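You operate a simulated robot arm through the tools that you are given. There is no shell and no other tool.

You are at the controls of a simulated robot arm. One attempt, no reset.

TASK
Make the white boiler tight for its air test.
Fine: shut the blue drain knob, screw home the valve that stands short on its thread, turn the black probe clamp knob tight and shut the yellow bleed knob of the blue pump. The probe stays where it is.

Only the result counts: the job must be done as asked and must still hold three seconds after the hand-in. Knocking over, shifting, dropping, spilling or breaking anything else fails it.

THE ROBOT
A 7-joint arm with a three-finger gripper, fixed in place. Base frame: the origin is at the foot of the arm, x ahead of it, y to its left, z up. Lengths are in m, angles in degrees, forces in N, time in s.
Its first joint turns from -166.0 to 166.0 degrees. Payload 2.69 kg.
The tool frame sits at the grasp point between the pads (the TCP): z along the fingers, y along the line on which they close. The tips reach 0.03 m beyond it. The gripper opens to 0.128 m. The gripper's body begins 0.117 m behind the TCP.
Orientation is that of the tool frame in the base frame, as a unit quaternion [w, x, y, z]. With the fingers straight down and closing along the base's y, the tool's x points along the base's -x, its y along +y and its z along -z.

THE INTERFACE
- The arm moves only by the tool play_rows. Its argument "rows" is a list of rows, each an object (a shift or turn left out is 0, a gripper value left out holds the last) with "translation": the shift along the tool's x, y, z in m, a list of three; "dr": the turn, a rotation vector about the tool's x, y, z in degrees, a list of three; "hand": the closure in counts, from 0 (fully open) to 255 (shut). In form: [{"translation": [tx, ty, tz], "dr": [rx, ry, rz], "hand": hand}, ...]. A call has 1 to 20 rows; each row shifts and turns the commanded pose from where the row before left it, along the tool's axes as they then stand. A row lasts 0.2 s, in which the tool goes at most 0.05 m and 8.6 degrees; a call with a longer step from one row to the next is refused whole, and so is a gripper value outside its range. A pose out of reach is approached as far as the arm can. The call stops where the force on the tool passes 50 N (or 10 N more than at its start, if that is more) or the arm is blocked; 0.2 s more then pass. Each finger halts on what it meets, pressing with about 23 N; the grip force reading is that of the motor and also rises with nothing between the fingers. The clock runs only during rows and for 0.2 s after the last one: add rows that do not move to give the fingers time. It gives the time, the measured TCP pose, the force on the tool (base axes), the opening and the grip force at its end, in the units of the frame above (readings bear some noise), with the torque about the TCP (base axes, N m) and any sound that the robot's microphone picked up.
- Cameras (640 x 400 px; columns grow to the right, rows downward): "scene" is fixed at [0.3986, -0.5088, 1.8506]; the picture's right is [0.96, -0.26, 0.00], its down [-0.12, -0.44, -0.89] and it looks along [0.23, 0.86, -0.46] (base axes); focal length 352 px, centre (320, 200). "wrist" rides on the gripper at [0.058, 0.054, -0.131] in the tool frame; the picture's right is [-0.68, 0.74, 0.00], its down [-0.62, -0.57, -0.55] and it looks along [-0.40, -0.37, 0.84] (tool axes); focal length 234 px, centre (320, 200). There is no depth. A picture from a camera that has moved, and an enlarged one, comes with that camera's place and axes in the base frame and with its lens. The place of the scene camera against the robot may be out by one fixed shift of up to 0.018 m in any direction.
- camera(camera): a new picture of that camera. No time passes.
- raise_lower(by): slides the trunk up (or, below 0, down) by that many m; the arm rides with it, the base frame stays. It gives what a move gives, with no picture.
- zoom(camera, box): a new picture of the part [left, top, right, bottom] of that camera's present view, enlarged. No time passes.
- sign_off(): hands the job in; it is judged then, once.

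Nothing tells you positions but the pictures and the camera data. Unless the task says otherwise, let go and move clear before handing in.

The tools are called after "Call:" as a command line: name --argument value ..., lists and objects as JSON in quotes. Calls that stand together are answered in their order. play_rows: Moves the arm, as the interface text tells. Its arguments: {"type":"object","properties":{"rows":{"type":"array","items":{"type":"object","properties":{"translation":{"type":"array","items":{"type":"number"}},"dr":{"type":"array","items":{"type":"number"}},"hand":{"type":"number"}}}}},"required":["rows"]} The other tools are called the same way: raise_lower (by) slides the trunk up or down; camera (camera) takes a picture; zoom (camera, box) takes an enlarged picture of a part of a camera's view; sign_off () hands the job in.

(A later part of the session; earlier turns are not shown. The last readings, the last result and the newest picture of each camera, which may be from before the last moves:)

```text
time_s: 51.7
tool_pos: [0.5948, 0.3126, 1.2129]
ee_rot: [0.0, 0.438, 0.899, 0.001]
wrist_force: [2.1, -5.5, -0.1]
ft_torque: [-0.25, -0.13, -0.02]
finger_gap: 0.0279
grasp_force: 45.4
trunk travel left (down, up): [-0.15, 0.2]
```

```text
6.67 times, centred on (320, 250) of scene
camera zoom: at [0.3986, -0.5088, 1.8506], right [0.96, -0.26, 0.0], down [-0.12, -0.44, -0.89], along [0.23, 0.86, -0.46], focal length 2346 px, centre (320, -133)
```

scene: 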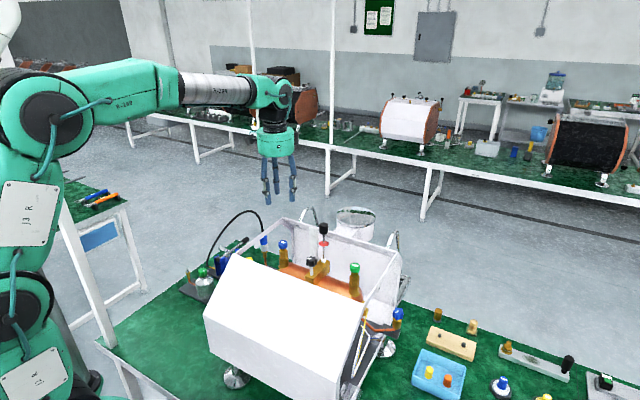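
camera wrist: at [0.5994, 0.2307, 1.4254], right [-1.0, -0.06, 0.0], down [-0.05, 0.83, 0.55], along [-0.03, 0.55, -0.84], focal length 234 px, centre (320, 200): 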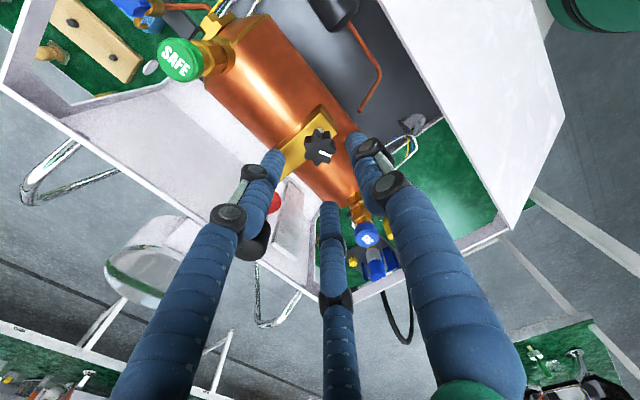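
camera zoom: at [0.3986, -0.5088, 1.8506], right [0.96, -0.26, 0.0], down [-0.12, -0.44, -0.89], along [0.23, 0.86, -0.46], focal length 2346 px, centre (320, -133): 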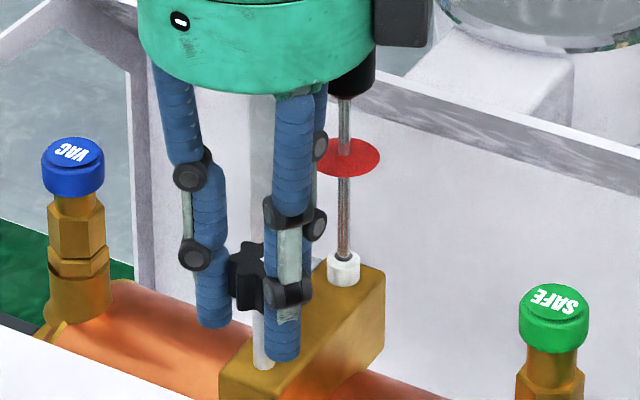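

Call:
play_rows --rows '[{"dr": [0, 0, 5]}, {"dr": [0, 0, 5]}, {"dr": [0, 0, 0]}]'

Call:
zoom --camera "wrist" --box '[240, 120, 400, 220]'

```text
time_s: 52.5
tool_pos: [0.5959, 0.3129, 1.2125]
ee_rot: [0.0, 0.515, 0.857, 0.0]
wrist_force: [1.9, -5.7, -1.8]
ft_torque: [-0.28, -0.14, -0.02]
finger_gap: 0.0279
grasp_force: 44.7
trunk travel left (down, up): [-0.15, 0.2]
```

```text
4.00 times, centred on (320, 170) of wrist
camera zoom: at [0.6151, 0.3887, 1.3439], right [0.97, -0.25, 0.0], down [-0.21, -0.81, 0.55], along [-0.14, -0.53, -0.84], focal length 937 px, centre (320, 320)
```

zoom: 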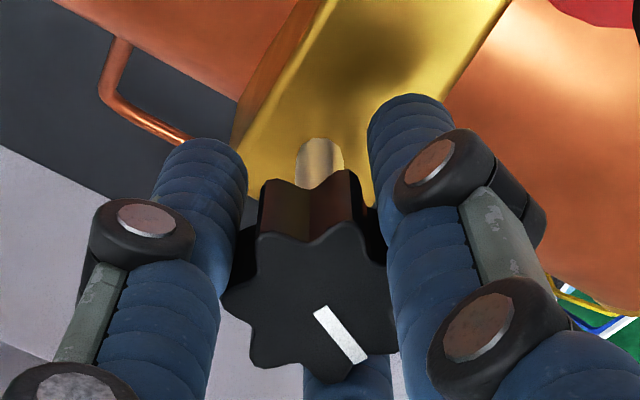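

Call:
play_rows --rows '[{"dr": [0, 0, 6]}]'

Call:
zoom --camera "wrist" --box '[240, 120, 400, 220]'

Call:
play_rows --rows '[{"dr": [0, 0, 6]}]'

Call:
zoom --camera "wrist" --box '[240, 120, 400, 220]'

Call:
play_rows --rows '[{"dr": [0, 0, 6]}]'

Call:
zoom --camera "wrist" --box '[240, 120, 400, 220]'

```text
time_s: 52.9
tool_pos: [0.5944, 0.312, 1.2135]
ee_rot: [0.001, 0.559, 0.829, 0.0]
wrist_force: [5.1, -4.9, -0.9]
ft_torque: [0.01, 0.07, 0.4]
finger_gap: 0.0287
grasp_force: 45.2
trunk travel left (down, up): [-0.15, 0.2]
```

```text
4.00 times, centred on (320, 170) of wrist
camera zoom: at [0.6231, 0.3862, 1.344], right [0.94, -0.35, 0.0], down [-0.29, -0.78, 0.55], along [-0.19, -0.51, -0.84], focal length 937 px, centre (320, 320)
```

zoom: 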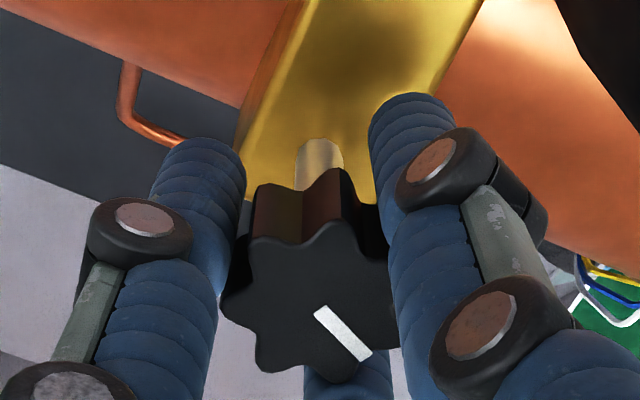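

```text
time_s: 53.3
tool_pos: [0.5948, 0.3134, 1.2138]
ee_rot: [0.001, 0.602, 0.799, 0.001]
wrist_force: [6.1, -3.2, -0.8]
ft_torque: [-0.09, -0.2, 0.14]
finger_gap: 0.0286
grasp_force: 44.9
trunk travel left (down, up): [-0.15, 0.2]
```

```text
4.00 times, centred on (320, 170) of wrist
camera zoom: at [0.6307, 0.3828, 1.344], right [0.89, -0.45, 0.0], down [-0.38, -0.75, 0.55], along [-0.24, -0.49, -0.84], focal length 937 px, centre (320, 320)
```

zoom: 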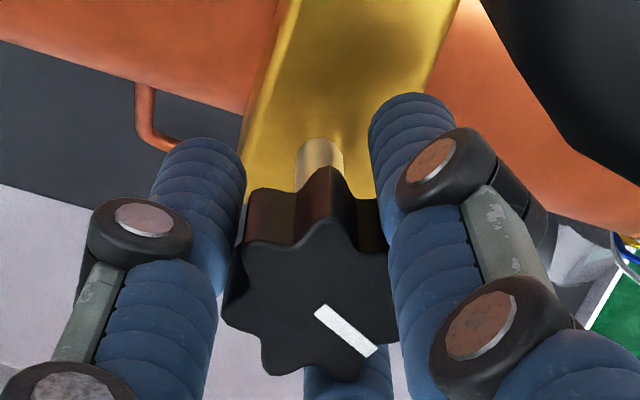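

```text
time_s: 53.7
tool_pos: [0.5952, 0.312, 1.2128]
ee_rot: [0.0, 0.643, 0.766, 0.001]
wrist_force: [5.1, -2.9, 0.3]
ft_torque: [0.03, -0.13, 0.22]
finger_gap: 0.0284
grasp_force: 45.0
trunk travel left (down, up): [-0.15, 0.2]
```

```text
4.00 times, centred on (320, 170) of wrist
camera zoom: at [0.6378, 0.3788, 1.344], right [0.84, -0.54, 0.0], down [-0.45, -0.71, 0.55], along [-0.29, -0.46, -0.84], focal length 937 px, centre (320, 320)
```

zoom: 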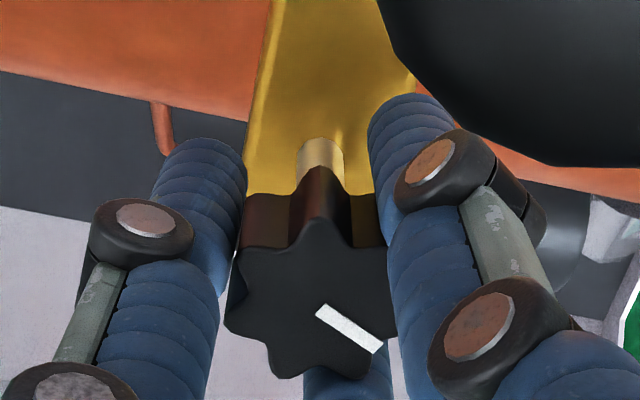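

The knob holds against +0.4 N m, so the clamp is tight at its stop. I'll open and lift straight up.

Call:
play_rows --rows '[{"hand": 160}, {"translation": [0, 0, 0]}, {"translation": [0, 0, 0]}, {"translation": [0, 0, -0.02]}, {"translation": [0, 0, -0.04]}, {"translation": [0, 0, -0.045]}, {"translation": [0, 0, -0.045]}, {"translation": [0, 0, 0]}]'

Call:
zoom --camera "scene" --box '[288, 220, 352, 280]'

Call:
camera --camera "wrist"

Call:
zoom --camera "scene" --box '[330, 240, 458, 320]'

```text
time_s: 55.5
tool_pos: [0.5969, 0.3138, 1.3651]
ee_rot: [0.0, 0.643, 0.766, 0.0]
wrist_force: [-0.3, -1.2, -0.2]
ft_torque: [0.03, -0.01, -0.02]
finger_gap: 0.0481
grasp_force: 0.1
trunk travel left (down, up): [-0.15, 0.2]
```

```text
6.67 times, centred on (320, 250) of scene
camera zoom: at [0.3986, -0.5088, 1.8506], right [0.96, -0.26, 0.0], down [-0.12, -0.44, -0.89], along [0.23, 0.86, -0.46], focal length 2346 px, centre (320, -133)
```

zoom: 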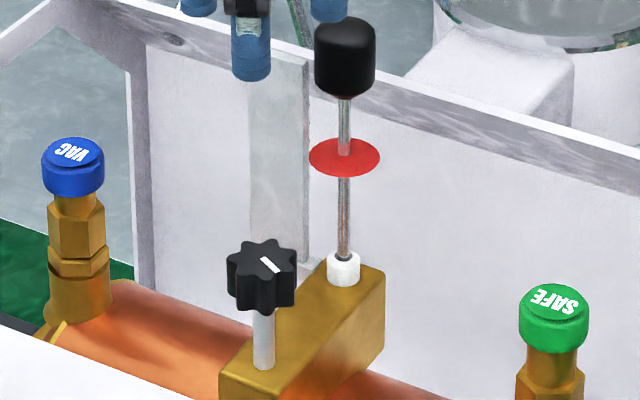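

```text
taken
camera wrist: at [0.6382, 0.38, 1.495], right [0.84, -0.54, 0.0], down [-0.45, -0.71, 0.55], along [-0.29, -0.46, -0.84], focal length 234 px, centre (320, 200)
```

wrist: 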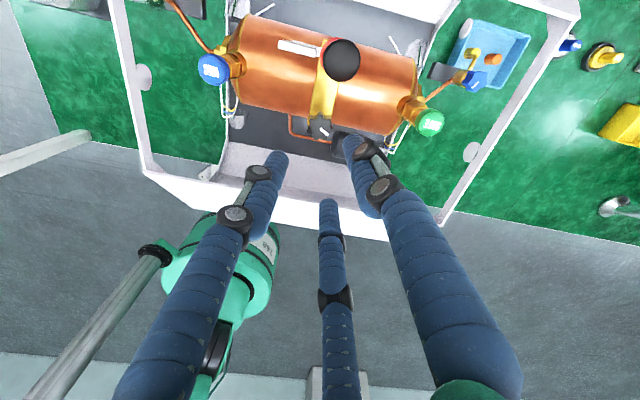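

```text
5.00 times, centred on (394, 280) of scene
camera zoom: at [0.3986, -0.5088, 1.8506], right [0.96, -0.26, 0.0], down [-0.12, -0.44, -0.89], along [0.23, 0.86, -0.46], focal length 1760 px, centre (-50, -200)
```

zoom: 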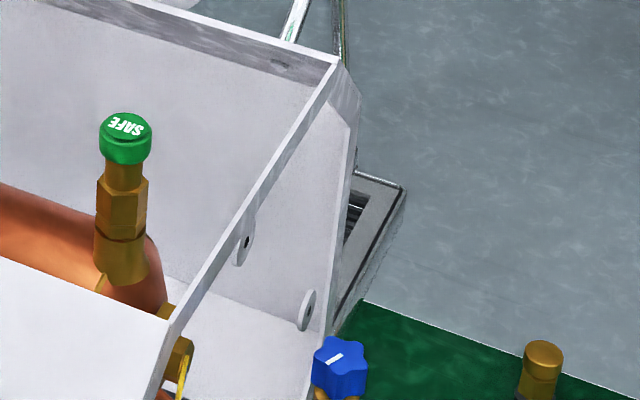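

Clamp done, and the probe hasn't moved. The drain knob at about (0.834, 0.20, 1.055) sits only about 4 cm outside the end bar at z≈1.22, so I'll need to lean the hand outward. I'll travel around to the outer side first.

Call:
play_rows --rows '[{"translation": [-0.02774, 0.03269, 0]}, {"translation": [-0.02774, 0.03269, 0]}, {"translation": [-0.02774, 0.03269, 0]}, {"translation": [-0.02774, 0.03269, 0]}, {"translation": [-0.02774, 0.03269, 0]}, {"translation": [-0.02774, 0.03269, 0]}, {"translation": [-0.02774, 0.03269, 0]}, {"translation": [-0.02774, 0.03269, 0]}, {"dr": [0, 0, -8.525]}, {"dr": [0, 0, -8.525]}, {"dr": [0, 0, -8.525]}, {"dr": [0, 0, -8.525]}, {"translation": [0, 0, 0.035]}, {"translation": [0, 0, 0.035]}, {"translation": [0, 0, 0]}, {"translation": [0, 0, 0]}]'

Call:
camera --camera "wrist"

Call:
camera --camera "scene"

```text
time_s: 58.9
tool_pos: [0.892, 0.1402, 1.2953]
ee_rot: [0.001, 0.39, 0.921, 0.001]
wrist_force: [-1.2, -0.1, 0.7]
ft_torque: [0.02, -0.02, 0.01]
finger_gap: 0.048
grasp_force: 0.1
trunk travel left (down, up): [-0.15, 0.2]
```

```text
taken
camera wrist: at [0.8897, 0.2188, 1.4256], right [1.0, 0.03, 0.0], down [0.02, -0.84, 0.55], along [0.02, -0.55, -0.84], focal length 234 px, centre (320, 200)
```

wrist: 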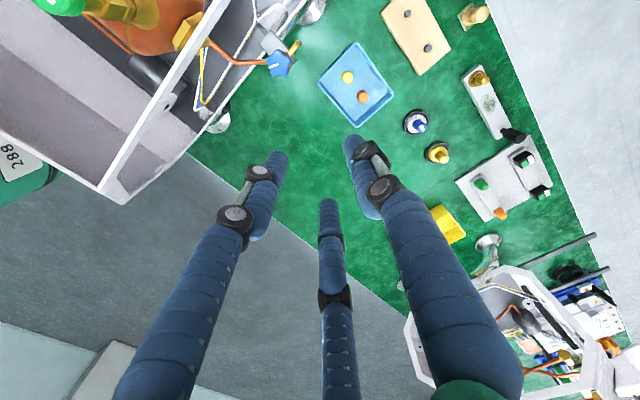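

```text
taken
```

scene: 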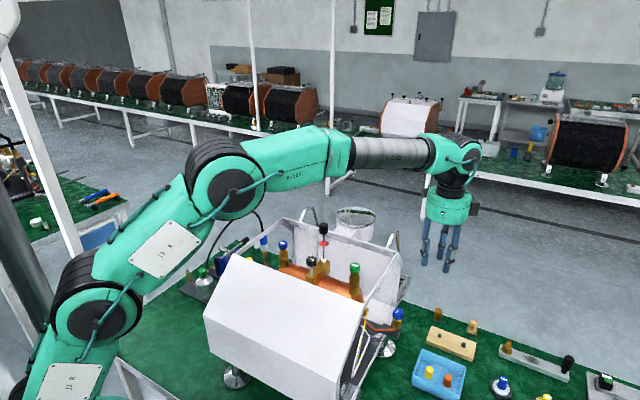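

Call:
zoom --camera "wrist" --box '[232, 32, 328, 92]'

Call:
zoom --camera "wrist" --box '[160, 0, 320, 140]'

Call:
zoom --camera "scene" --box '[380, 290, 420, 330]'

```text
6.67 times, centred on (280, 62) of wrist
camera zoom: at [0.8897, 0.2188, 1.4256], right [1.0, 0.03, 0.0], down [0.02, -0.84, 0.55], along [0.02, -0.55, -0.84], focal length 1561 px, centre (587, 1120)
```

zoom: 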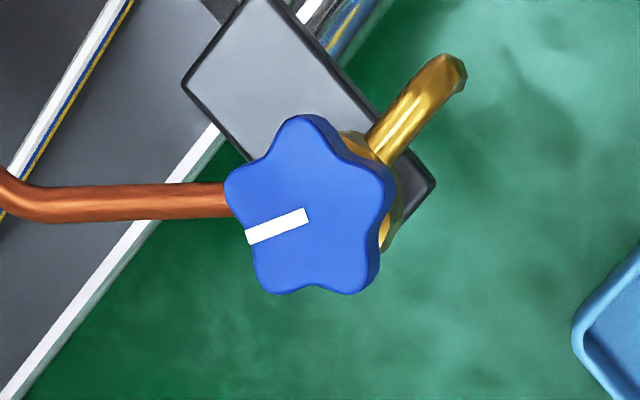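

```text
2.86 times, centred on (240, 70) of wrist
camera zoom: at [0.8897, 0.2188, 1.4256], right [1.0, 0.03, 0.0], down [0.02, -0.84, 0.55], along [0.02, -0.55, -0.84], focal length 669 px, centre (549, 571)
```

zoom: 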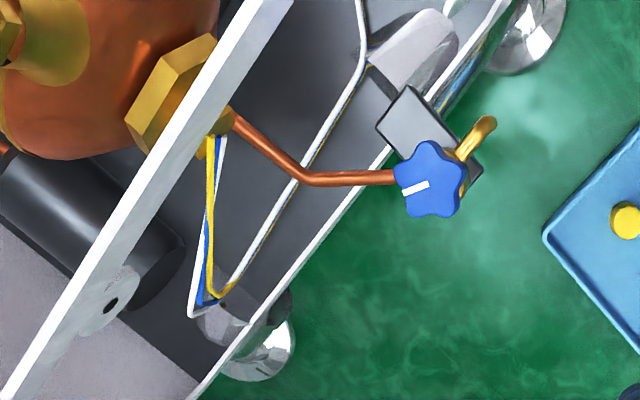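

```text
10.00 times, centred on (400, 310) of scene
camera zoom: at [0.3986, -0.5088, 1.8506], right [0.96, -0.26, 0.0], down [-0.12, -0.44, -0.89], along [0.23, 0.86, -0.46], focal length 3519 px, centre (-480, -900)
```

zoom: 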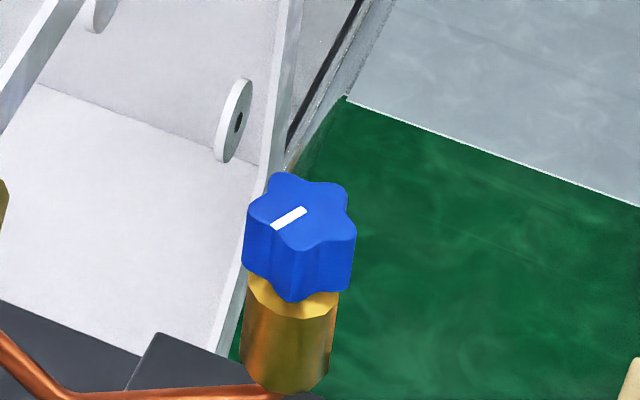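

The drain knob has five lobes and is centred near (0.833, 0.199) with its top at z≈1.058. I'll lean the tool 25° outward and come to a standoff on the approach line.

Call:
play_rows --rows '[{"dr": [0, 8.34, 0], "hand": 130}, {"dr": [0, 8.33, 0]}, {"dr": [0, 8.33, 0]}, {"translation": [0, 0, 0]}, {"translation": [-0.0095, -0.0005, 0.0358]}, {"translation": [-0.0095, -0.0005, 0.0358]}, {"translation": [-0.0095, -0.0004, 0.0357]}, {"translation": [0, 0, 0]}, {"translation": [0, 0, 0]}]'

Call:
camera --camera "wrist"

Call:
camera --camera "scene"

```text
time_s: 60.9
tool_pos: [0.8776, 0.1533, 1.1848]
ee_rot: [-0.199, 0.381, 0.899, 0.086]
wrist_force: [-0.2, -0.1, 0.9]
ft_torque: [0.02, 0.02, 0.02]
finger_gap: 0.0626
grasp_force: 0.1
trunk travel left (down, up): [-0.15, 0.2]
```

```text
taken
camera wrist: at [0.9171, 0.1885, 1.3274], right [0.96, 0.07, -0.28], down [0.14, -0.96, 0.24], along [-0.26, -0.27, -0.93], focal length 234 px, centre (320, 200)
```

wrist: 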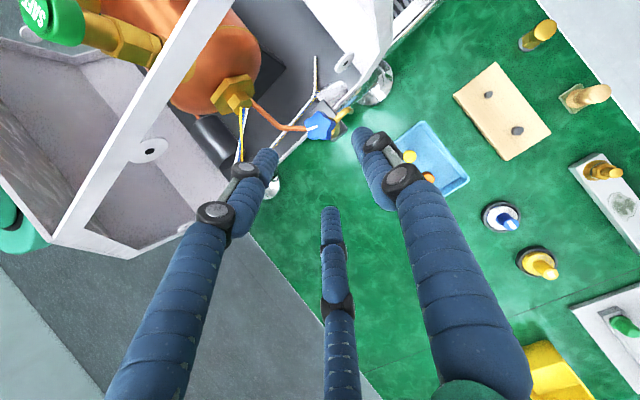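

```text
taken
```

scene: 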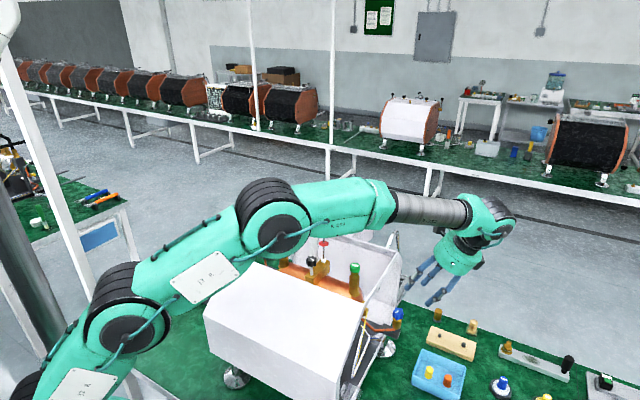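

Call:
zoom --camera "scene" --box '[220, 170, 412, 290]'

Call:
zoom --camera "wrist" --box '[240, 80, 400, 180]'

Call:
zoom --camera "scene" --box '[370, 220, 530, 320]'

```text
3.33 times, centred on (316, 230) of scene
camera zoom: at [0.3986, -0.5088, 1.8506], right [0.96, -0.26, 0.0], down [-0.12, -0.44, -0.89], along [0.23, 0.86, -0.46], focal length 1173 px, centre (333, 100)
```

zoom: 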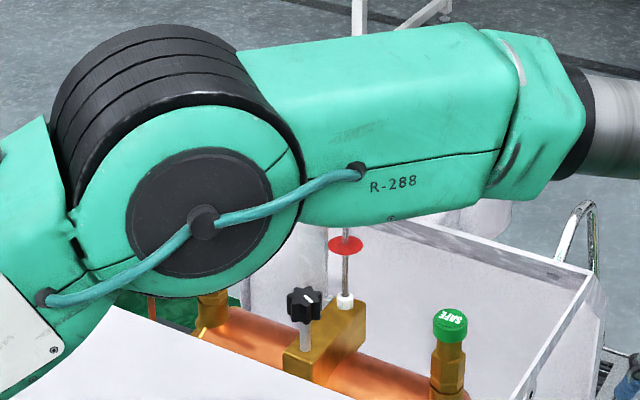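

```text
4.00 times, centred on (320, 130) of wrist
camera zoom: at [0.9171, 0.1885, 1.3274], right [0.96, 0.07, -0.28], down [0.14, -0.96, 0.24], along [-0.26, -0.27, -0.93], focal length 937 px, centre (320, 480)
```

zoom: 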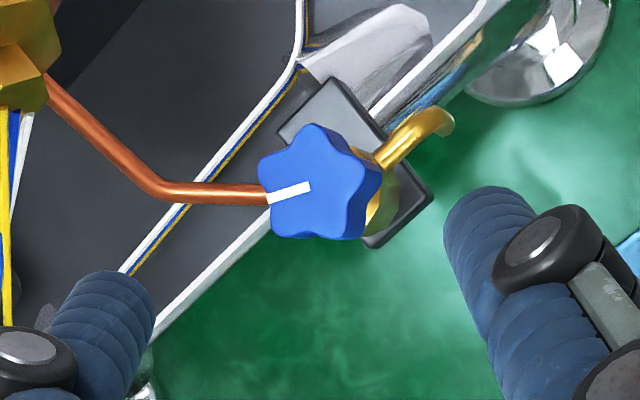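

```text
4.00 times, centred on (450, 270) of scene
camera zoom: at [0.3986, -0.5088, 1.8506], right [0.96, -0.26, 0.0], down [-0.12, -0.44, -0.89], along [0.23, 0.86, -0.46], focal length 1408 px, centre (-200, -80)
```

zoom: 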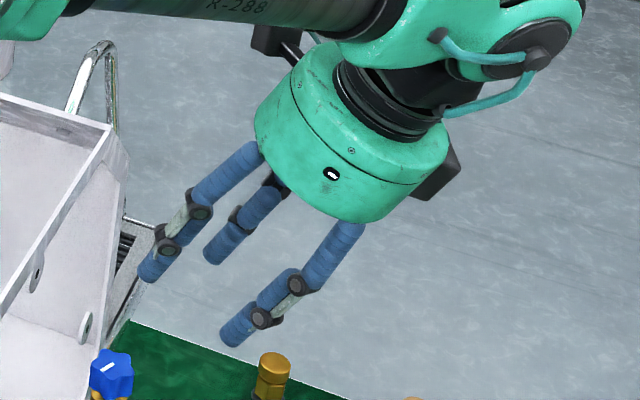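

The elbow hangs close above the boiler in this pose. I'll raise the trunk so the arm works from higher up before going down to the drain knob.

Call:
raise_lower --by 0.18

Call:
camera --camera "scene"

```text
time_s: 62.9
tool_pos: [0.8771, 0.1534, 1.3646]
ee_rot: [-0.199, 0.38, 0.899, 0.085]
wrist_force: [-0.1, 0.0, 0.1]
ft_torque: [0.01, -0.02, 0.01]
finger_gap: 0.0625
grasp_force: 0.1
trunk travel left (down, up): [-0.33, 0.02]
```

```text
taken
```

scene: 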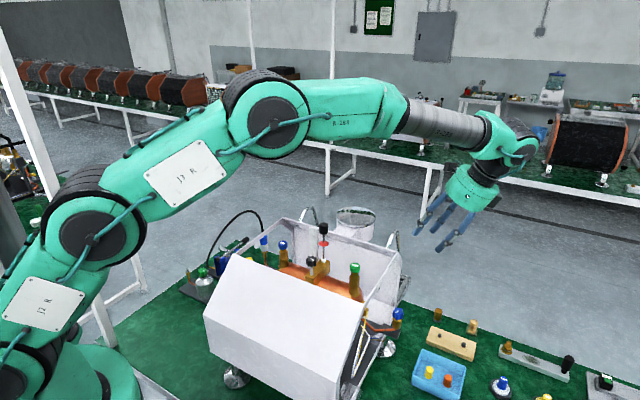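

Call:
play_rows --rows '[{"translation": [-0.019, 0, 0.0408]}, {"translation": [-0.019, 0, 0.0408]}, {"translation": [-0.019, 0, 0.0408]}, {"translation": [-0.019, 0, 0.0407]}, {"translation": [0, 0, 0]}, {"translation": [0, 0, 0]}]'

Call:
zoom --camera "wrist" --box '[272, 95, 368, 155]'

Call:
camera --camera "scene"

```text
time_s: 64.3
tool_pos: [0.8775, 0.153, 1.1854]
ee_rot: [-0.199, 0.38, 0.9, 0.085]
wrist_force: [-0.3, -0.4, -0.3]
ft_torque: [0.01, -0.05, 0.0]
finger_gap: 0.0628
grasp_force: 0.0
trunk travel left (down, up): [-0.33, 0.02]
```

```text
6.67 times, centred on (320, 125) of wrist
camera zoom: at [0.9185, 0.1883, 1.3281], right [0.96, 0.07, -0.28], down [0.14, -0.96, 0.24], along [-0.26, -0.27, -0.93], focal length 1561 px, centre (320, 700)
```

zoom: 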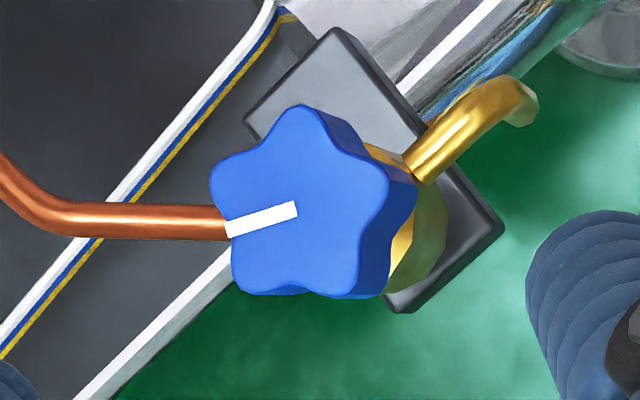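

```text
taken
```

scene: 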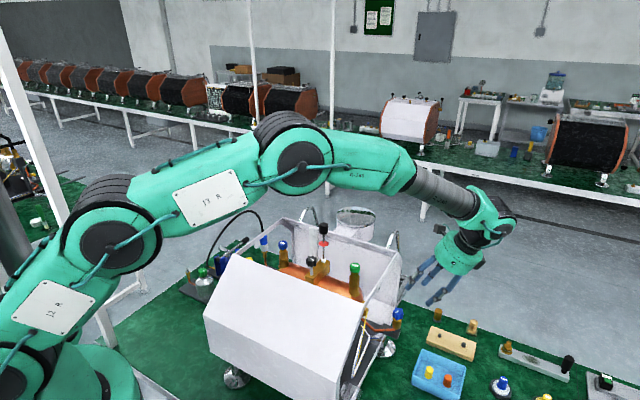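

The estimate matches the view within a millimetre. I'll come down along the tool axis to just above the knob and check.

Call:
play_rows --rows '[{"translation": [0, 0, 0.035]}, {"translation": [0, 0, 0.035]}, {"translation": [0, 0, 0.02]}, {"translation": [0, 0, 0]}, {"translation": [0, 0, 0]}]'

Call:
zoom --camera "wrist" --box '[240, 110, 400, 210]'

Call:
zoom --camera "scene" --box '[340, 220, 500, 320]'

```text
time_s: 65.5
tool_pos: [0.854, 0.1819, 1.1036]
ee_rot: [-0.199, 0.38, 0.899, 0.085]
wrist_force: [-0.5, -0.8, 0.2]
ft_torque: [-0.03, -0.03, 0.01]
finger_gap: 0.0629
grasp_force: 0.0
trunk travel left (down, up): [-0.33, 0.02]
```

```text
4.00 times, centred on (320, 160) of wrist
camera zoom: at [0.8931, 0.217, 1.2469], right [0.96, 0.07, -0.28], down [0.14, -0.96, 0.24], along [-0.26, -0.27, -0.93], focal length 937 px, centre (320, 360)
```

zoom: 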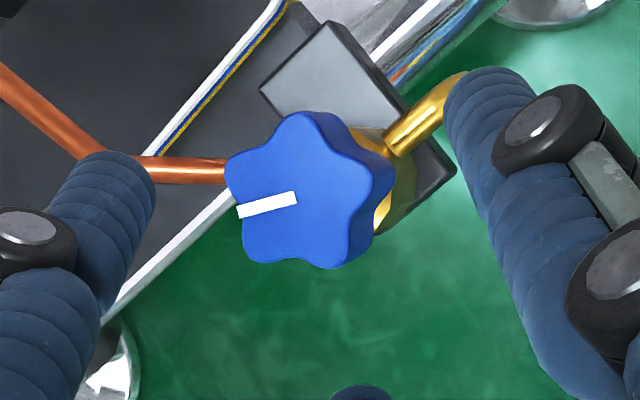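

```text
4.00 times, centred on (420, 270) of scene
camera zoom: at [0.3986, -0.5088, 1.8506], right [0.96, -0.26, 0.0], down [-0.12, -0.44, -0.89], along [0.23, 0.86, -0.46], focal length 1408 px, centre (-80, -80)
```

zoom: 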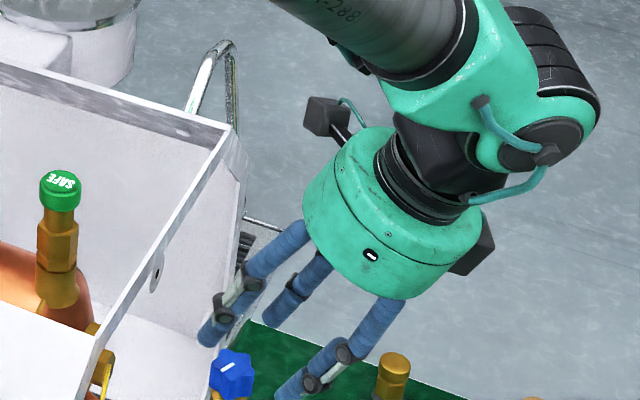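

Call:
play_rows --rows '[{"translation": [0, -0.0022, 0.02]}, {"translation": [0, 0, 0.0175]}, {"translation": [0, 0, 0]}, {"translation": [0, 0, 0]}]'

Call:
zoom --camera "wrist" --box '[240, 120, 400, 220]'

Call:
zoom --camera "scene" --box '[352, 260, 448, 320]'

```text
time_s: 66.5
tool_pos: [0.8386, 0.1917, 1.0684]
ee_rot: [-0.199, 0.38, 0.899, 0.085]
wrist_force: [-0.4, 0.4, -0.1]
ft_torque: [-0.01, 0.01, 0.0]
finger_gap: 0.0627
grasp_force: 0.0
trunk travel left (down, up): [-0.33, 0.02]
```

```text
4.00 times, centred on (320, 170) of wrist
camera zoom: at [0.8787, 0.2268, 1.2119], right [0.96, 0.07, -0.28], down [0.14, -0.96, 0.24], along [-0.26, -0.27, -0.93], focal length 937 px, centre (320, 320)
```

zoom: 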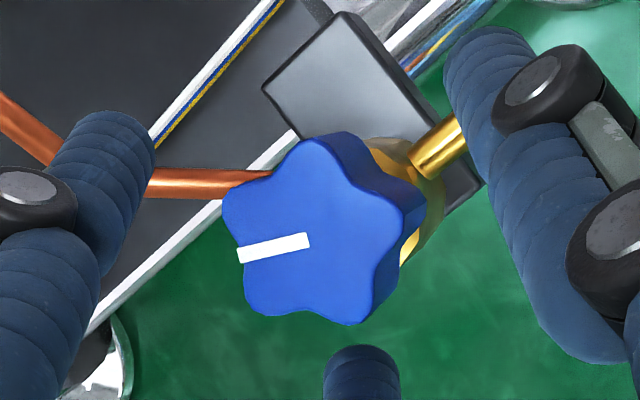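

```text
6.67 times, centred on (400, 290) of scene
camera zoom: at [0.3986, -0.5088, 1.8506], right [0.96, -0.26, 0.0], down [-0.12, -0.44, -0.89], along [0.23, 0.86, -0.46], focal length 2346 px, centre (-213, -400)
```

zoom: 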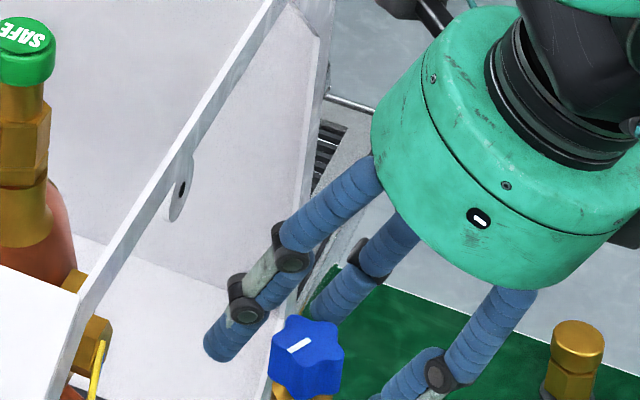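

Call:
play_rows --rows '[{"translation": [-0.0005, 0.001, 0]}, {"hand": 255}, {"translation": [0, 0, 0]}, {"translation": [0, 0, 0]}, {"translation": [0, 0, 0]}]'

Call:
zoom --camera "wrist" --box '[240, 120, 400, 220]'

Call:
zoom --camera "scene" --box '[352, 260, 448, 320]'

```text
time_s: 67.7
tool_pos: [0.8396, 0.1907, 1.0687]
ee_rot: [-0.199, 0.38, 0.899, 0.085]
wrist_force: [-13.6, -9.7, 3.7]
ft_torque: [-0.57, 0.21, 0.16]
finger_gap: 0.0346
grasp_force: 44.6
trunk travel left (down, up): [-0.33, 0.02]
```

```text
4.00 times, centred on (320, 170) of wrist
camera zoom: at [0.8789, 0.226, 1.2121], right [0.96, 0.07, -0.29], down [0.14, -0.96, 0.24], along [-0.26, -0.27, -0.93], focal length 937 px, centre (320, 320)
```

zoom: 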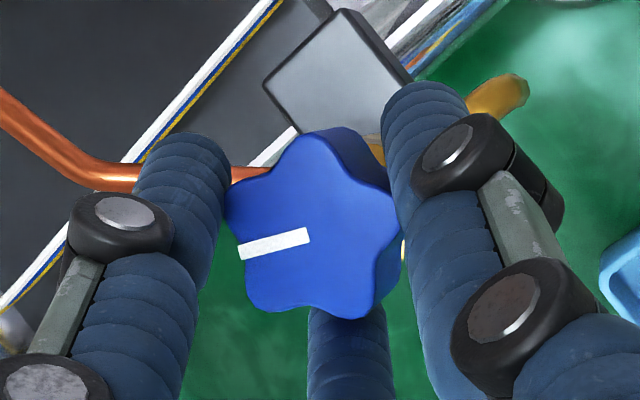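

```text
6.67 times, centred on (400, 290) of scene
camera zoom: at [0.3986, -0.5088, 1.8506], right [0.96, -0.26, 0.0], down [-0.12, -0.44, -0.89], along [0.23, 0.86, -0.46], focal length 2346 px, centre (-213, -400)
```

zoom: 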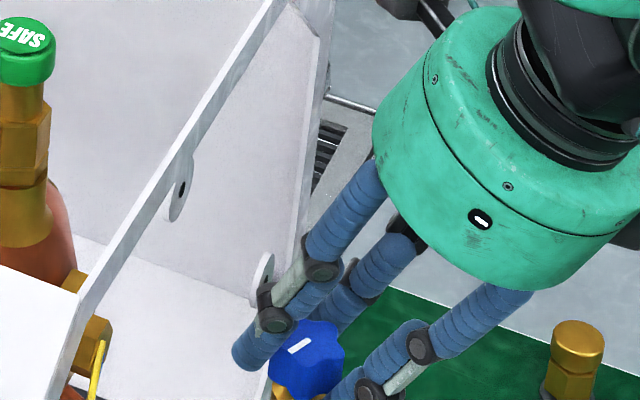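

The drain knob is gripped with modest side load. I'll turn it clockwise about its vertical axis, keeping the outward lean.

Call:
play_rows --rows '[{"dr": [-3.38, 0, 7.25], "translation": [0, -0.0013, 0]}, {"dr": [-3.38, 0, 7.25], "translation": [0, -0.0013, 0]}, {"dr": [-3.38, 0, 7.25], "translation": [0, -0.0013, 0]}, {"translation": [0, 0, 0]}]'

Call:
zoom --camera "wrist" --box '[240, 120, 400, 220]'

Call:
zoom --camera "scene" --box '[352, 260, 448, 320]'

```text
time_s: 68.7
tool_pos: [0.8351, 0.1893, 1.0695]
ee_rot: [-0.177, 0.559, 0.8, 0.124]
wrist_force: [-13.7, 0.4, 0.3]
ft_torque: [0.08, -0.18, 0.1]
finger_gap: 0.0346
grasp_force: 45.4
trunk travel left (down, up): [-0.33, 0.02]
```

```text
4.00 times, centred on (320, 170) of wrist
camera zoom: at [0.8867, 0.2052, 1.2123], right [0.9, -0.32, -0.29], down [-0.26, -0.94, 0.24], along [-0.34, -0.14, -0.93], focal length 937 px, centre (320, 320)
```

zoom: 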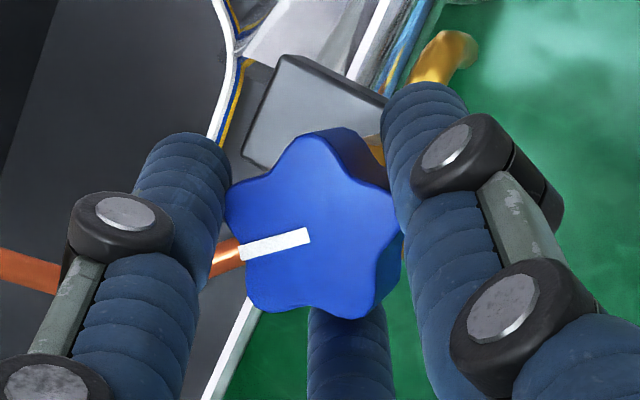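

```text
6.67 times, centred on (400, 290) of scene
camera zoom: at [0.3986, -0.5088, 1.8506], right [0.96, -0.26, 0.0], down [-0.12, -0.44, -0.89], along [0.23, 0.86, -0.46], focal length 2346 px, centre (-213, -400)
```

zoom: 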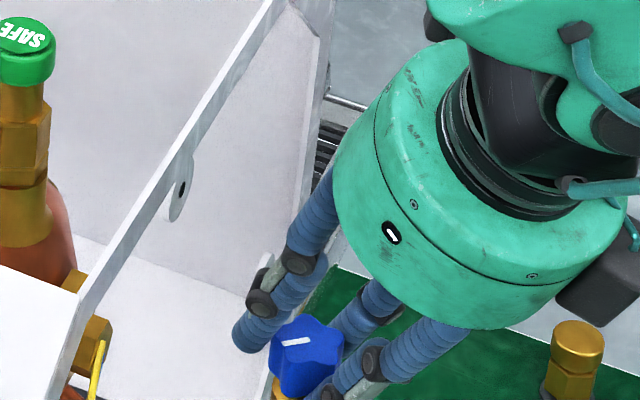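

The knob follows. I'll continue, watching the clearance to the end bar.

Call:
play_rows --rows '[{"dr": [-3.38, 0, 7.25], "translation": [0, -0.0013, 0]}, {"dr": [-3.38, 0, 7.25], "translation": [0, -0.0013, 0]}, {"dr": [-3.38, 0, 7.25], "translation": [0, -0.0013, 0]}, {"dr": [-3.38, 0, 7.25], "translation": [0, -0.0013, 0]}, {"translation": [0, 0, 0]}]'

Call:
zoom --camera "wrist" --box '[240, 120, 400, 220]'

Call:
zoom --camera "scene" --box '[352, 240, 448, 320]'

Call:
camera --camera "wrist"

```text
time_s: 69.9
tool_pos: [0.8324, 0.1896, 1.0709]
ee_rot: [-0.137, 0.758, 0.615, 0.169]
wrist_force: [-8.9, 20.2, 4.8]
ft_torque: [0.42, -0.01, 0.15]
finger_gap: 0.0344
grasp_force: 45.1
trunk travel left (down, up): [-0.33, 0.02]
```

```text
4.00 times, centred on (320, 170) of wrist
camera zoom: at [0.8826, 0.1758, 1.2131], right [0.59, -0.75, -0.29], down [-0.72, -0.66, 0.23], along [-0.36, 0.06, -0.93], focal length 937 px, centre (320, 320)
```

zoom: 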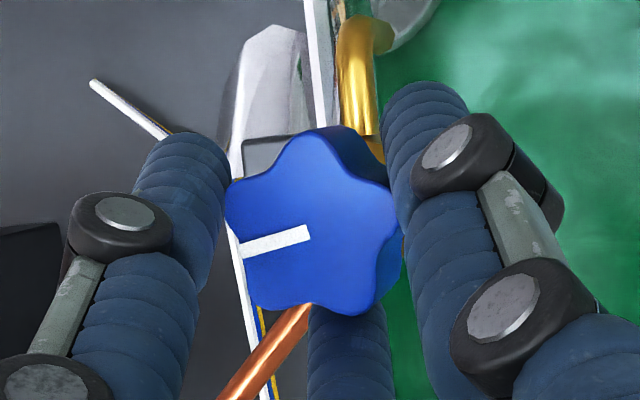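

```text
5.00 times, centred on (400, 280) of scene
camera zoom: at [0.3986, -0.5088, 1.8506], right [0.96, -0.26, 0.0], down [-0.12, -0.44, -0.89], along [0.23, 0.86, -0.46], focal length 1760 px, centre (-80, -200)
```

zoom: 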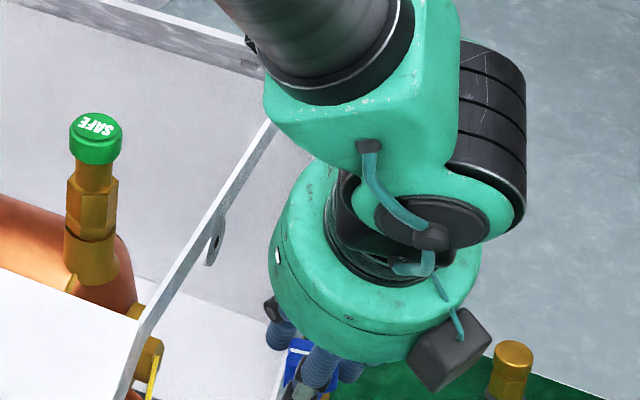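

```text
taken
camera wrist: at [0.8826, 0.1758, 1.2131], right [0.59, -0.75, -0.29], down [-0.72, -0.66, 0.23], along [-0.36, 0.06, -0.93], focal length 234 px, centre (320, 200)
```

wrist: 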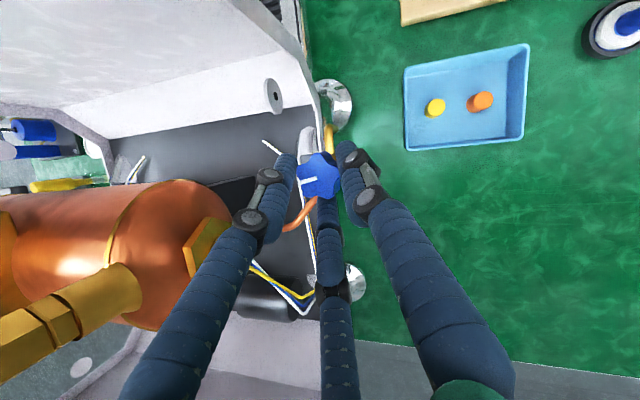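

The knob has turned about 56° with no stop yet. I'll let go, swing back and take another stroke.

Call:
play_rows --rows '[{"hand": 130}, {"translation": [0, 0, 0]}, {"translation": [0, 0, 0]}, {"dr": [3.38, 0, -7.25], "translation": [0, 0.0013, 0]}, {"dr": [3.38, 0, -7.25], "translation": [0, 0.0013, 0]}, {"dr": [3.38, 0, -7.25], "translation": [0, 0.0013, 0]}, {"dr": [3.38, 0, -7.25], "translation": [0, 0.0013, 0]}, {"dr": [3.38, 0, -7.25], "translation": [0, 0.0013, 0]}, {"dr": [3.38, 0, -7.25], "translation": [0, 0.0013, 0]}, {"dr": [3.38, 0, -7.25], "translation": [0, 0.0013, 0]}, {"translation": [0, 0, 0]}, {"translation": [0, 0, 0]}]'

Call:
zoom --camera "wrist" --box '[240, 120, 400, 220]'

Call:
zoom --camera "scene" --box '[352, 260, 448, 320]'

```text
time_s: 72.5
tool_pos: [0.8398, 0.1898, 1.0696]
ee_rot: [-0.199, 0.379, 0.9, 0.084]
wrist_force: [-0.4, 0.2, -0.8]
ft_torque: [0.0, -0.04, 0.02]
finger_gap: 0.0627
grasp_force: 0.0
trunk travel left (down, up): [-0.33, 0.02]
```

```text
4.00 times, centred on (320, 170) of wrist
camera zoom: at [0.8794, 0.2247, 1.2118], right [0.96, 0.07, -0.28], down [0.15, -0.96, 0.24], along [-0.26, -0.27, -0.93], focal length 937 px, centre (320, 320)
```

zoom: 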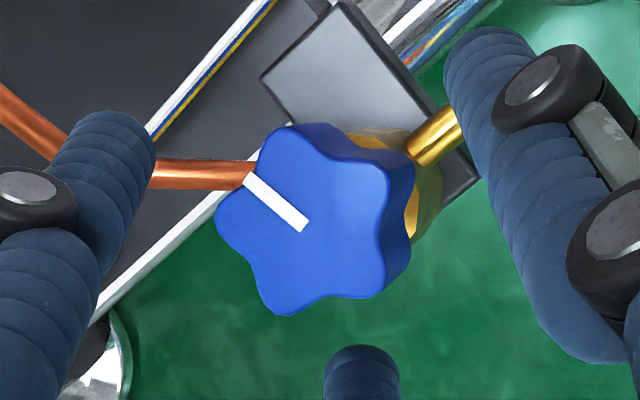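

```text
6.67 times, centred on (400, 290) of scene
camera zoom: at [0.3986, -0.5088, 1.8506], right [0.96, -0.26, 0.0], down [-0.12, -0.44, -0.89], along [0.23, 0.86, -0.46], focal length 2346 px, centre (-213, -400)
```

zoom: 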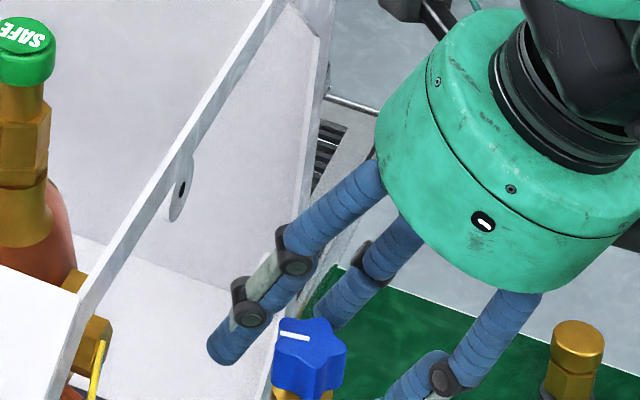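

Call:
play_rows --rows '[{"translation": [0.0012, 0, 0]}, {"hand": 255}, {"translation": [0, 0, 0]}, {"translation": [0, 0, 0]}, {"translation": [0, 0, 0]}]'

Call:
zoom --camera "wrist" --box '[240, 120, 400, 220]'

```text
time_s: 73.7
tool_pos: [0.8396, 0.1901, 1.0703]
ee_rot: [-0.199, 0.38, 0.9, 0.085]
wrist_force: [-0.8, 5.1, 2.7]
ft_torque: [0.13, -0.22, -0.01]
finger_gap: 0.0342
grasp_force: 44.9
trunk travel left (down, up): [-0.33, 0.02]
```

```text
4.00 times, centred on (320, 170) of wrist
camera zoom: at [0.8787, 0.2258, 1.2125], right [0.96, 0.07, -0.28], down [0.14, -0.96, 0.24], along [-0.26, -0.27, -0.93], focal length 937 px, centre (320, 320)
```

zoom: 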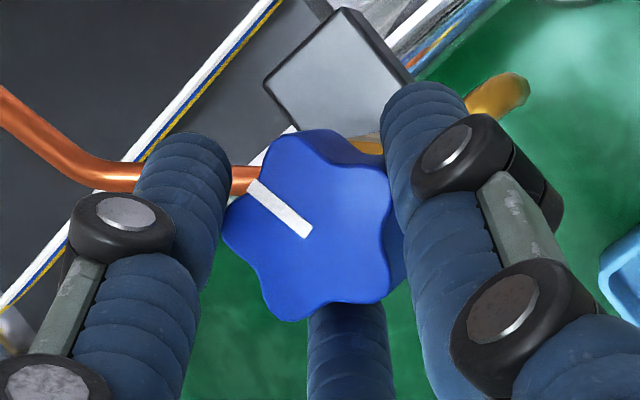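

Gripped with little side load. I'll make the second clockwise stroke.

Call:
play_rows --rows '[{"dr": [-3.38, 0, 7.25], "translation": [0, -0.0013, 0]}, {"dr": [-3.38, 0, 7.25], "translation": [0, -0.0013, 0]}, {"dr": [-3.38, 0, 7.25], "translation": [0, -0.0013, 0]}, {"dr": [-3.38, 0, 7.25], "translation": [0, -0.0013, 0]}, {"dr": [-3.38, 0, 7.25], "translation": [0, -0.0013, 0]}, {"dr": [-3.38, 0, 7.25], "translation": [0, -0.0013, 0]}, {"dr": [-3.38, 0, 7.25], "translation": [0, -0.0013, 0]}, {"translation": [0, 0, 0]}]'

Call:
zoom --camera "wrist" --box '[240, 120, 400, 220]'

Call:
zoom --camera "scene" --box '[352, 240, 448, 320]'

```text
time_s: 75.5
tool_pos: [0.8321, 0.1893, 1.069]
ee_rot: [-0.135, 0.758, 0.615, 0.169]
wrist_force: [7.5, 26.6, 5.7]
ft_torque: [0.44, -0.04, 0.7]
finger_gap: 0.0342
grasp_force: 45.5
trunk travel left (down, up): [-0.33, 0.02]
```

```text
4.00 times, centred on (320, 170) of wrist
camera zoom: at [0.8825, 0.1758, 1.2123], right [0.59, -0.75, -0.28], down [-0.72, -0.66, 0.24], along [-0.36, 0.06, -0.93], focal length 937 px, centre (320, 320)
```

zoom: 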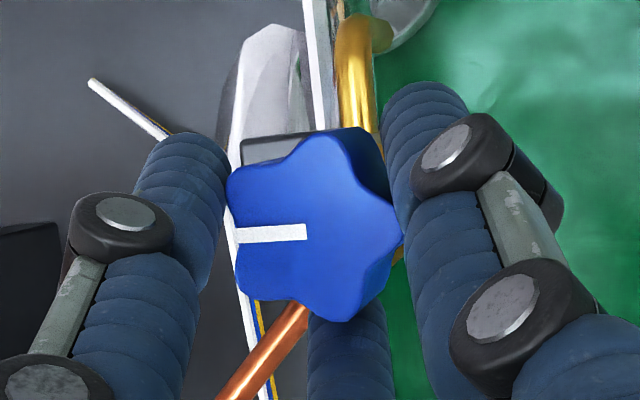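

```text
5.00 times, centred on (400, 280) of scene
camera zoom: at [0.3986, -0.5088, 1.8506], right [0.96, -0.26, 0.0], down [-0.12, -0.44, -0.89], along [0.23, 0.86, -0.46], focal length 1760 px, centre (-80, -200)
```

zoom: 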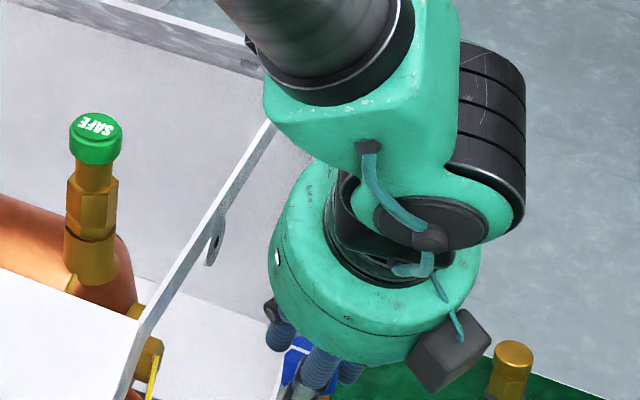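

The knob turned about 16° more, then held against 0.7 N m while the fingers slipped, so the drain looks shut. I'll let go, swing back and check.

Call:
play_rows --rows '[{"hand": 130}, {"translation": [0, 0, 0]}, {"translation": [0, 0, 0]}, {"dr": [3.38, 0, -7.25], "translation": [0, 0.0013, 0]}, {"dr": [3.38, 0, -7.25], "translation": [0, 0.0013, 0]}, {"dr": [3.38, 0, -7.25], "translation": [0, 0.0013, 0]}, {"dr": [3.38, 0, -7.25], "translation": [0, 0.0013, 0]}, {"dr": [3.38, 0, -7.25], "translation": [0, 0.0013, 0]}, {"translation": [0, 0, 0]}, {"translation": [0, 0, 0]}]'

Call:
zoom --camera "wrist" --box '[240, 120, 400, 220]'

Call:
zoom --camera "scene" --box '[352, 260, 448, 320]'

```text
time_s: 77.7
tool_pos: [0.8371, 0.1887, 1.0685]
ee_rot: [-0.185, 0.5, 0.838, 0.112]
wrist_force: [-0.8, 0.0, -0.3]
ft_torque: [0.0, 0.01, 0.01]
finger_gap: 0.0624
grasp_force: 0.1
trunk travel left (down, up): [-0.33, 0.02]
```

```text
4.00 times, centred on (320, 170) of wrist
camera zoom: at [0.8851, 0.2113, 1.2123], right [0.94, -0.19, -0.28], down [-0.13, -0.96, 0.24], along [-0.32, -0.19, -0.93], focal length 937 px, centre (320, 320)
```

zoom: 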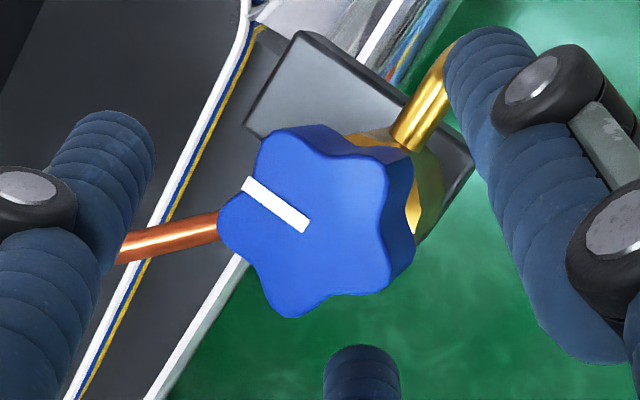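

```text
6.67 times, centred on (400, 290) of scene
camera zoom: at [0.3986, -0.5088, 1.8506], right [0.96, -0.26, 0.0], down [-0.12, -0.44, -0.89], along [0.23, 0.86, -0.46], focal length 2346 px, centre (-213, -400)
```

zoom: 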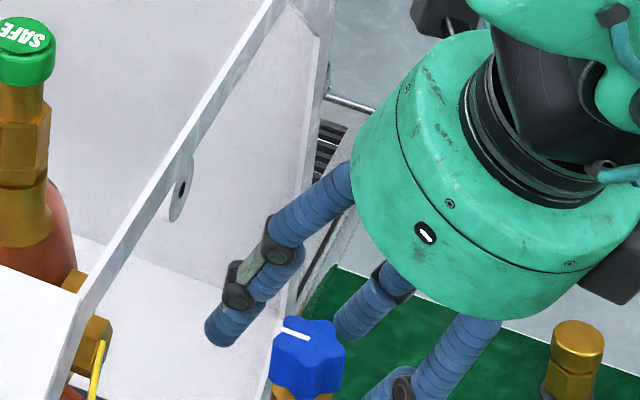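

Call:
play_rows --rows '[{"hand": 255}, {"translation": [0, 0, 0]}, {"translation": [0, 0, 0]}, {"translation": [0, 0, 0]}]'

Call:
zoom --camera "wrist" --box '[240, 120, 400, 220]'

Call:
play_rows --rows '[{"dr": [-3.38, 0, 7.25], "translation": [0, -0.0013, 0]}]'

Call:
zoom --camera "wrist" --box '[240, 120, 400, 220]'

Call:
play_rows --rows '[{"dr": [-3.38, 0, 7.25], "translation": [0, -0.0013, 0]}]'

Call:
zoom --camera "wrist" --box '[240, 120, 400, 220]'

```text
time_s: 78.7
tool_pos: [0.8367, 0.1899, 1.0695]
ee_rot: [-0.186, 0.501, 0.838, 0.112]
wrist_force: [-3.2, 8.6, 2.9]
ft_torque: [0.12, -0.04, -0.01]
finger_gap: 0.034
grasp_force: 45.0
trunk travel left (down, up): [-0.33, 0.02]
```

```text
4.00 times, centred on (320, 170) of wrist
camera zoom: at [0.8849, 0.212, 1.2124], right [0.94, -0.19, -0.28], down [-0.13, -0.96, 0.24], along [-0.32, -0.19, -0.93], focal length 937 px, centre (320, 320)
```

zoom: 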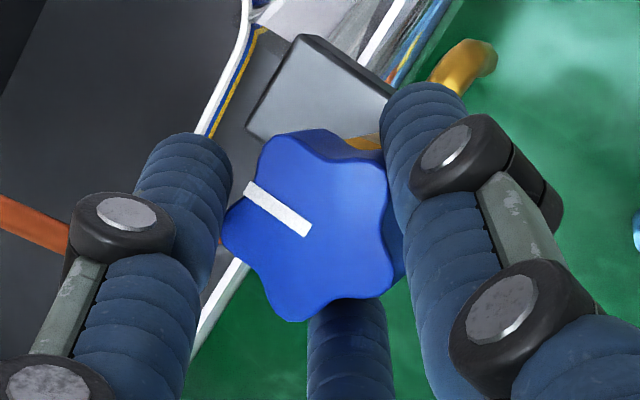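

```text
time_s: 79.1
tool_pos: [0.835, 0.1896, 1.0703]
ee_rot: [-0.177, 0.559, 0.8, 0.124]
wrist_force: [1.3, 12.0, 0.7]
ft_torque: [-0.08, 0.05, 0.73]
finger_gap: 0.0346
grasp_force: 44.8
trunk travel left (down, up): [-0.33, 0.02]
```

```text
4.00 times, centred on (320, 170) of wrist
camera zoom: at [0.8866, 0.2049, 1.2122], right [0.9, -0.32, -0.28], down [-0.26, -0.94, 0.24], along [-0.34, -0.14, -0.93], focal length 937 px, centre (320, 320)
```

zoom: 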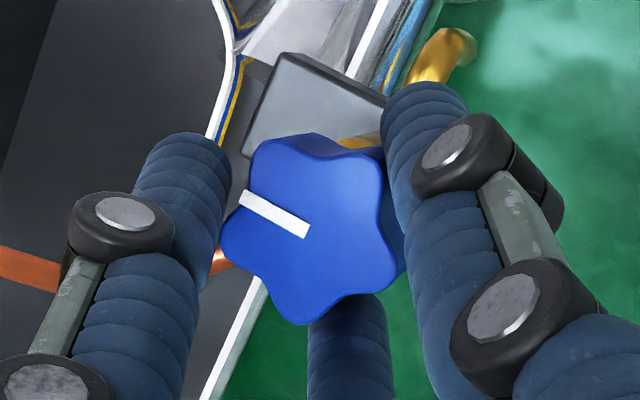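

```text
time_s: 79.5
tool_pos: [0.8343, 0.1887, 1.0682]
ee_rot: [-0.168, 0.613, 0.76, 0.137]
wrist_force: [-2.7, 18.3, 1.2]
ft_torque: [-0.3, 0.05, 0.7]
finger_gap: 0.0341
grasp_force: 45.2
trunk travel left (down, up): [-0.33, 0.02]
```

```text
4.00 times, centred on (320, 170) of wrist
camera zoom: at [0.8872, 0.198, 1.2121], right [0.85, -0.44, -0.29], down [-0.39, -0.89, 0.24], along [-0.36, -0.09, -0.93], focal length 937 px, centre (320, 320)
```

zoom: 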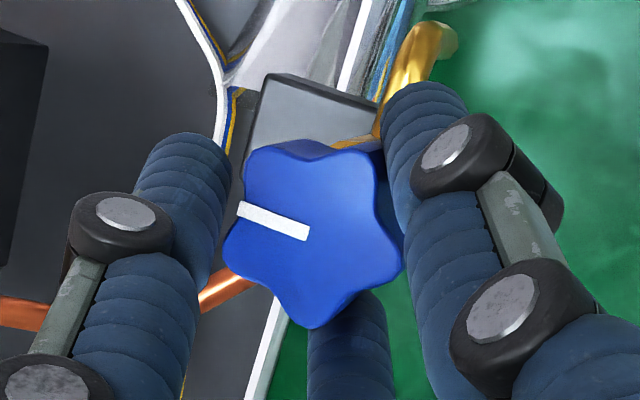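

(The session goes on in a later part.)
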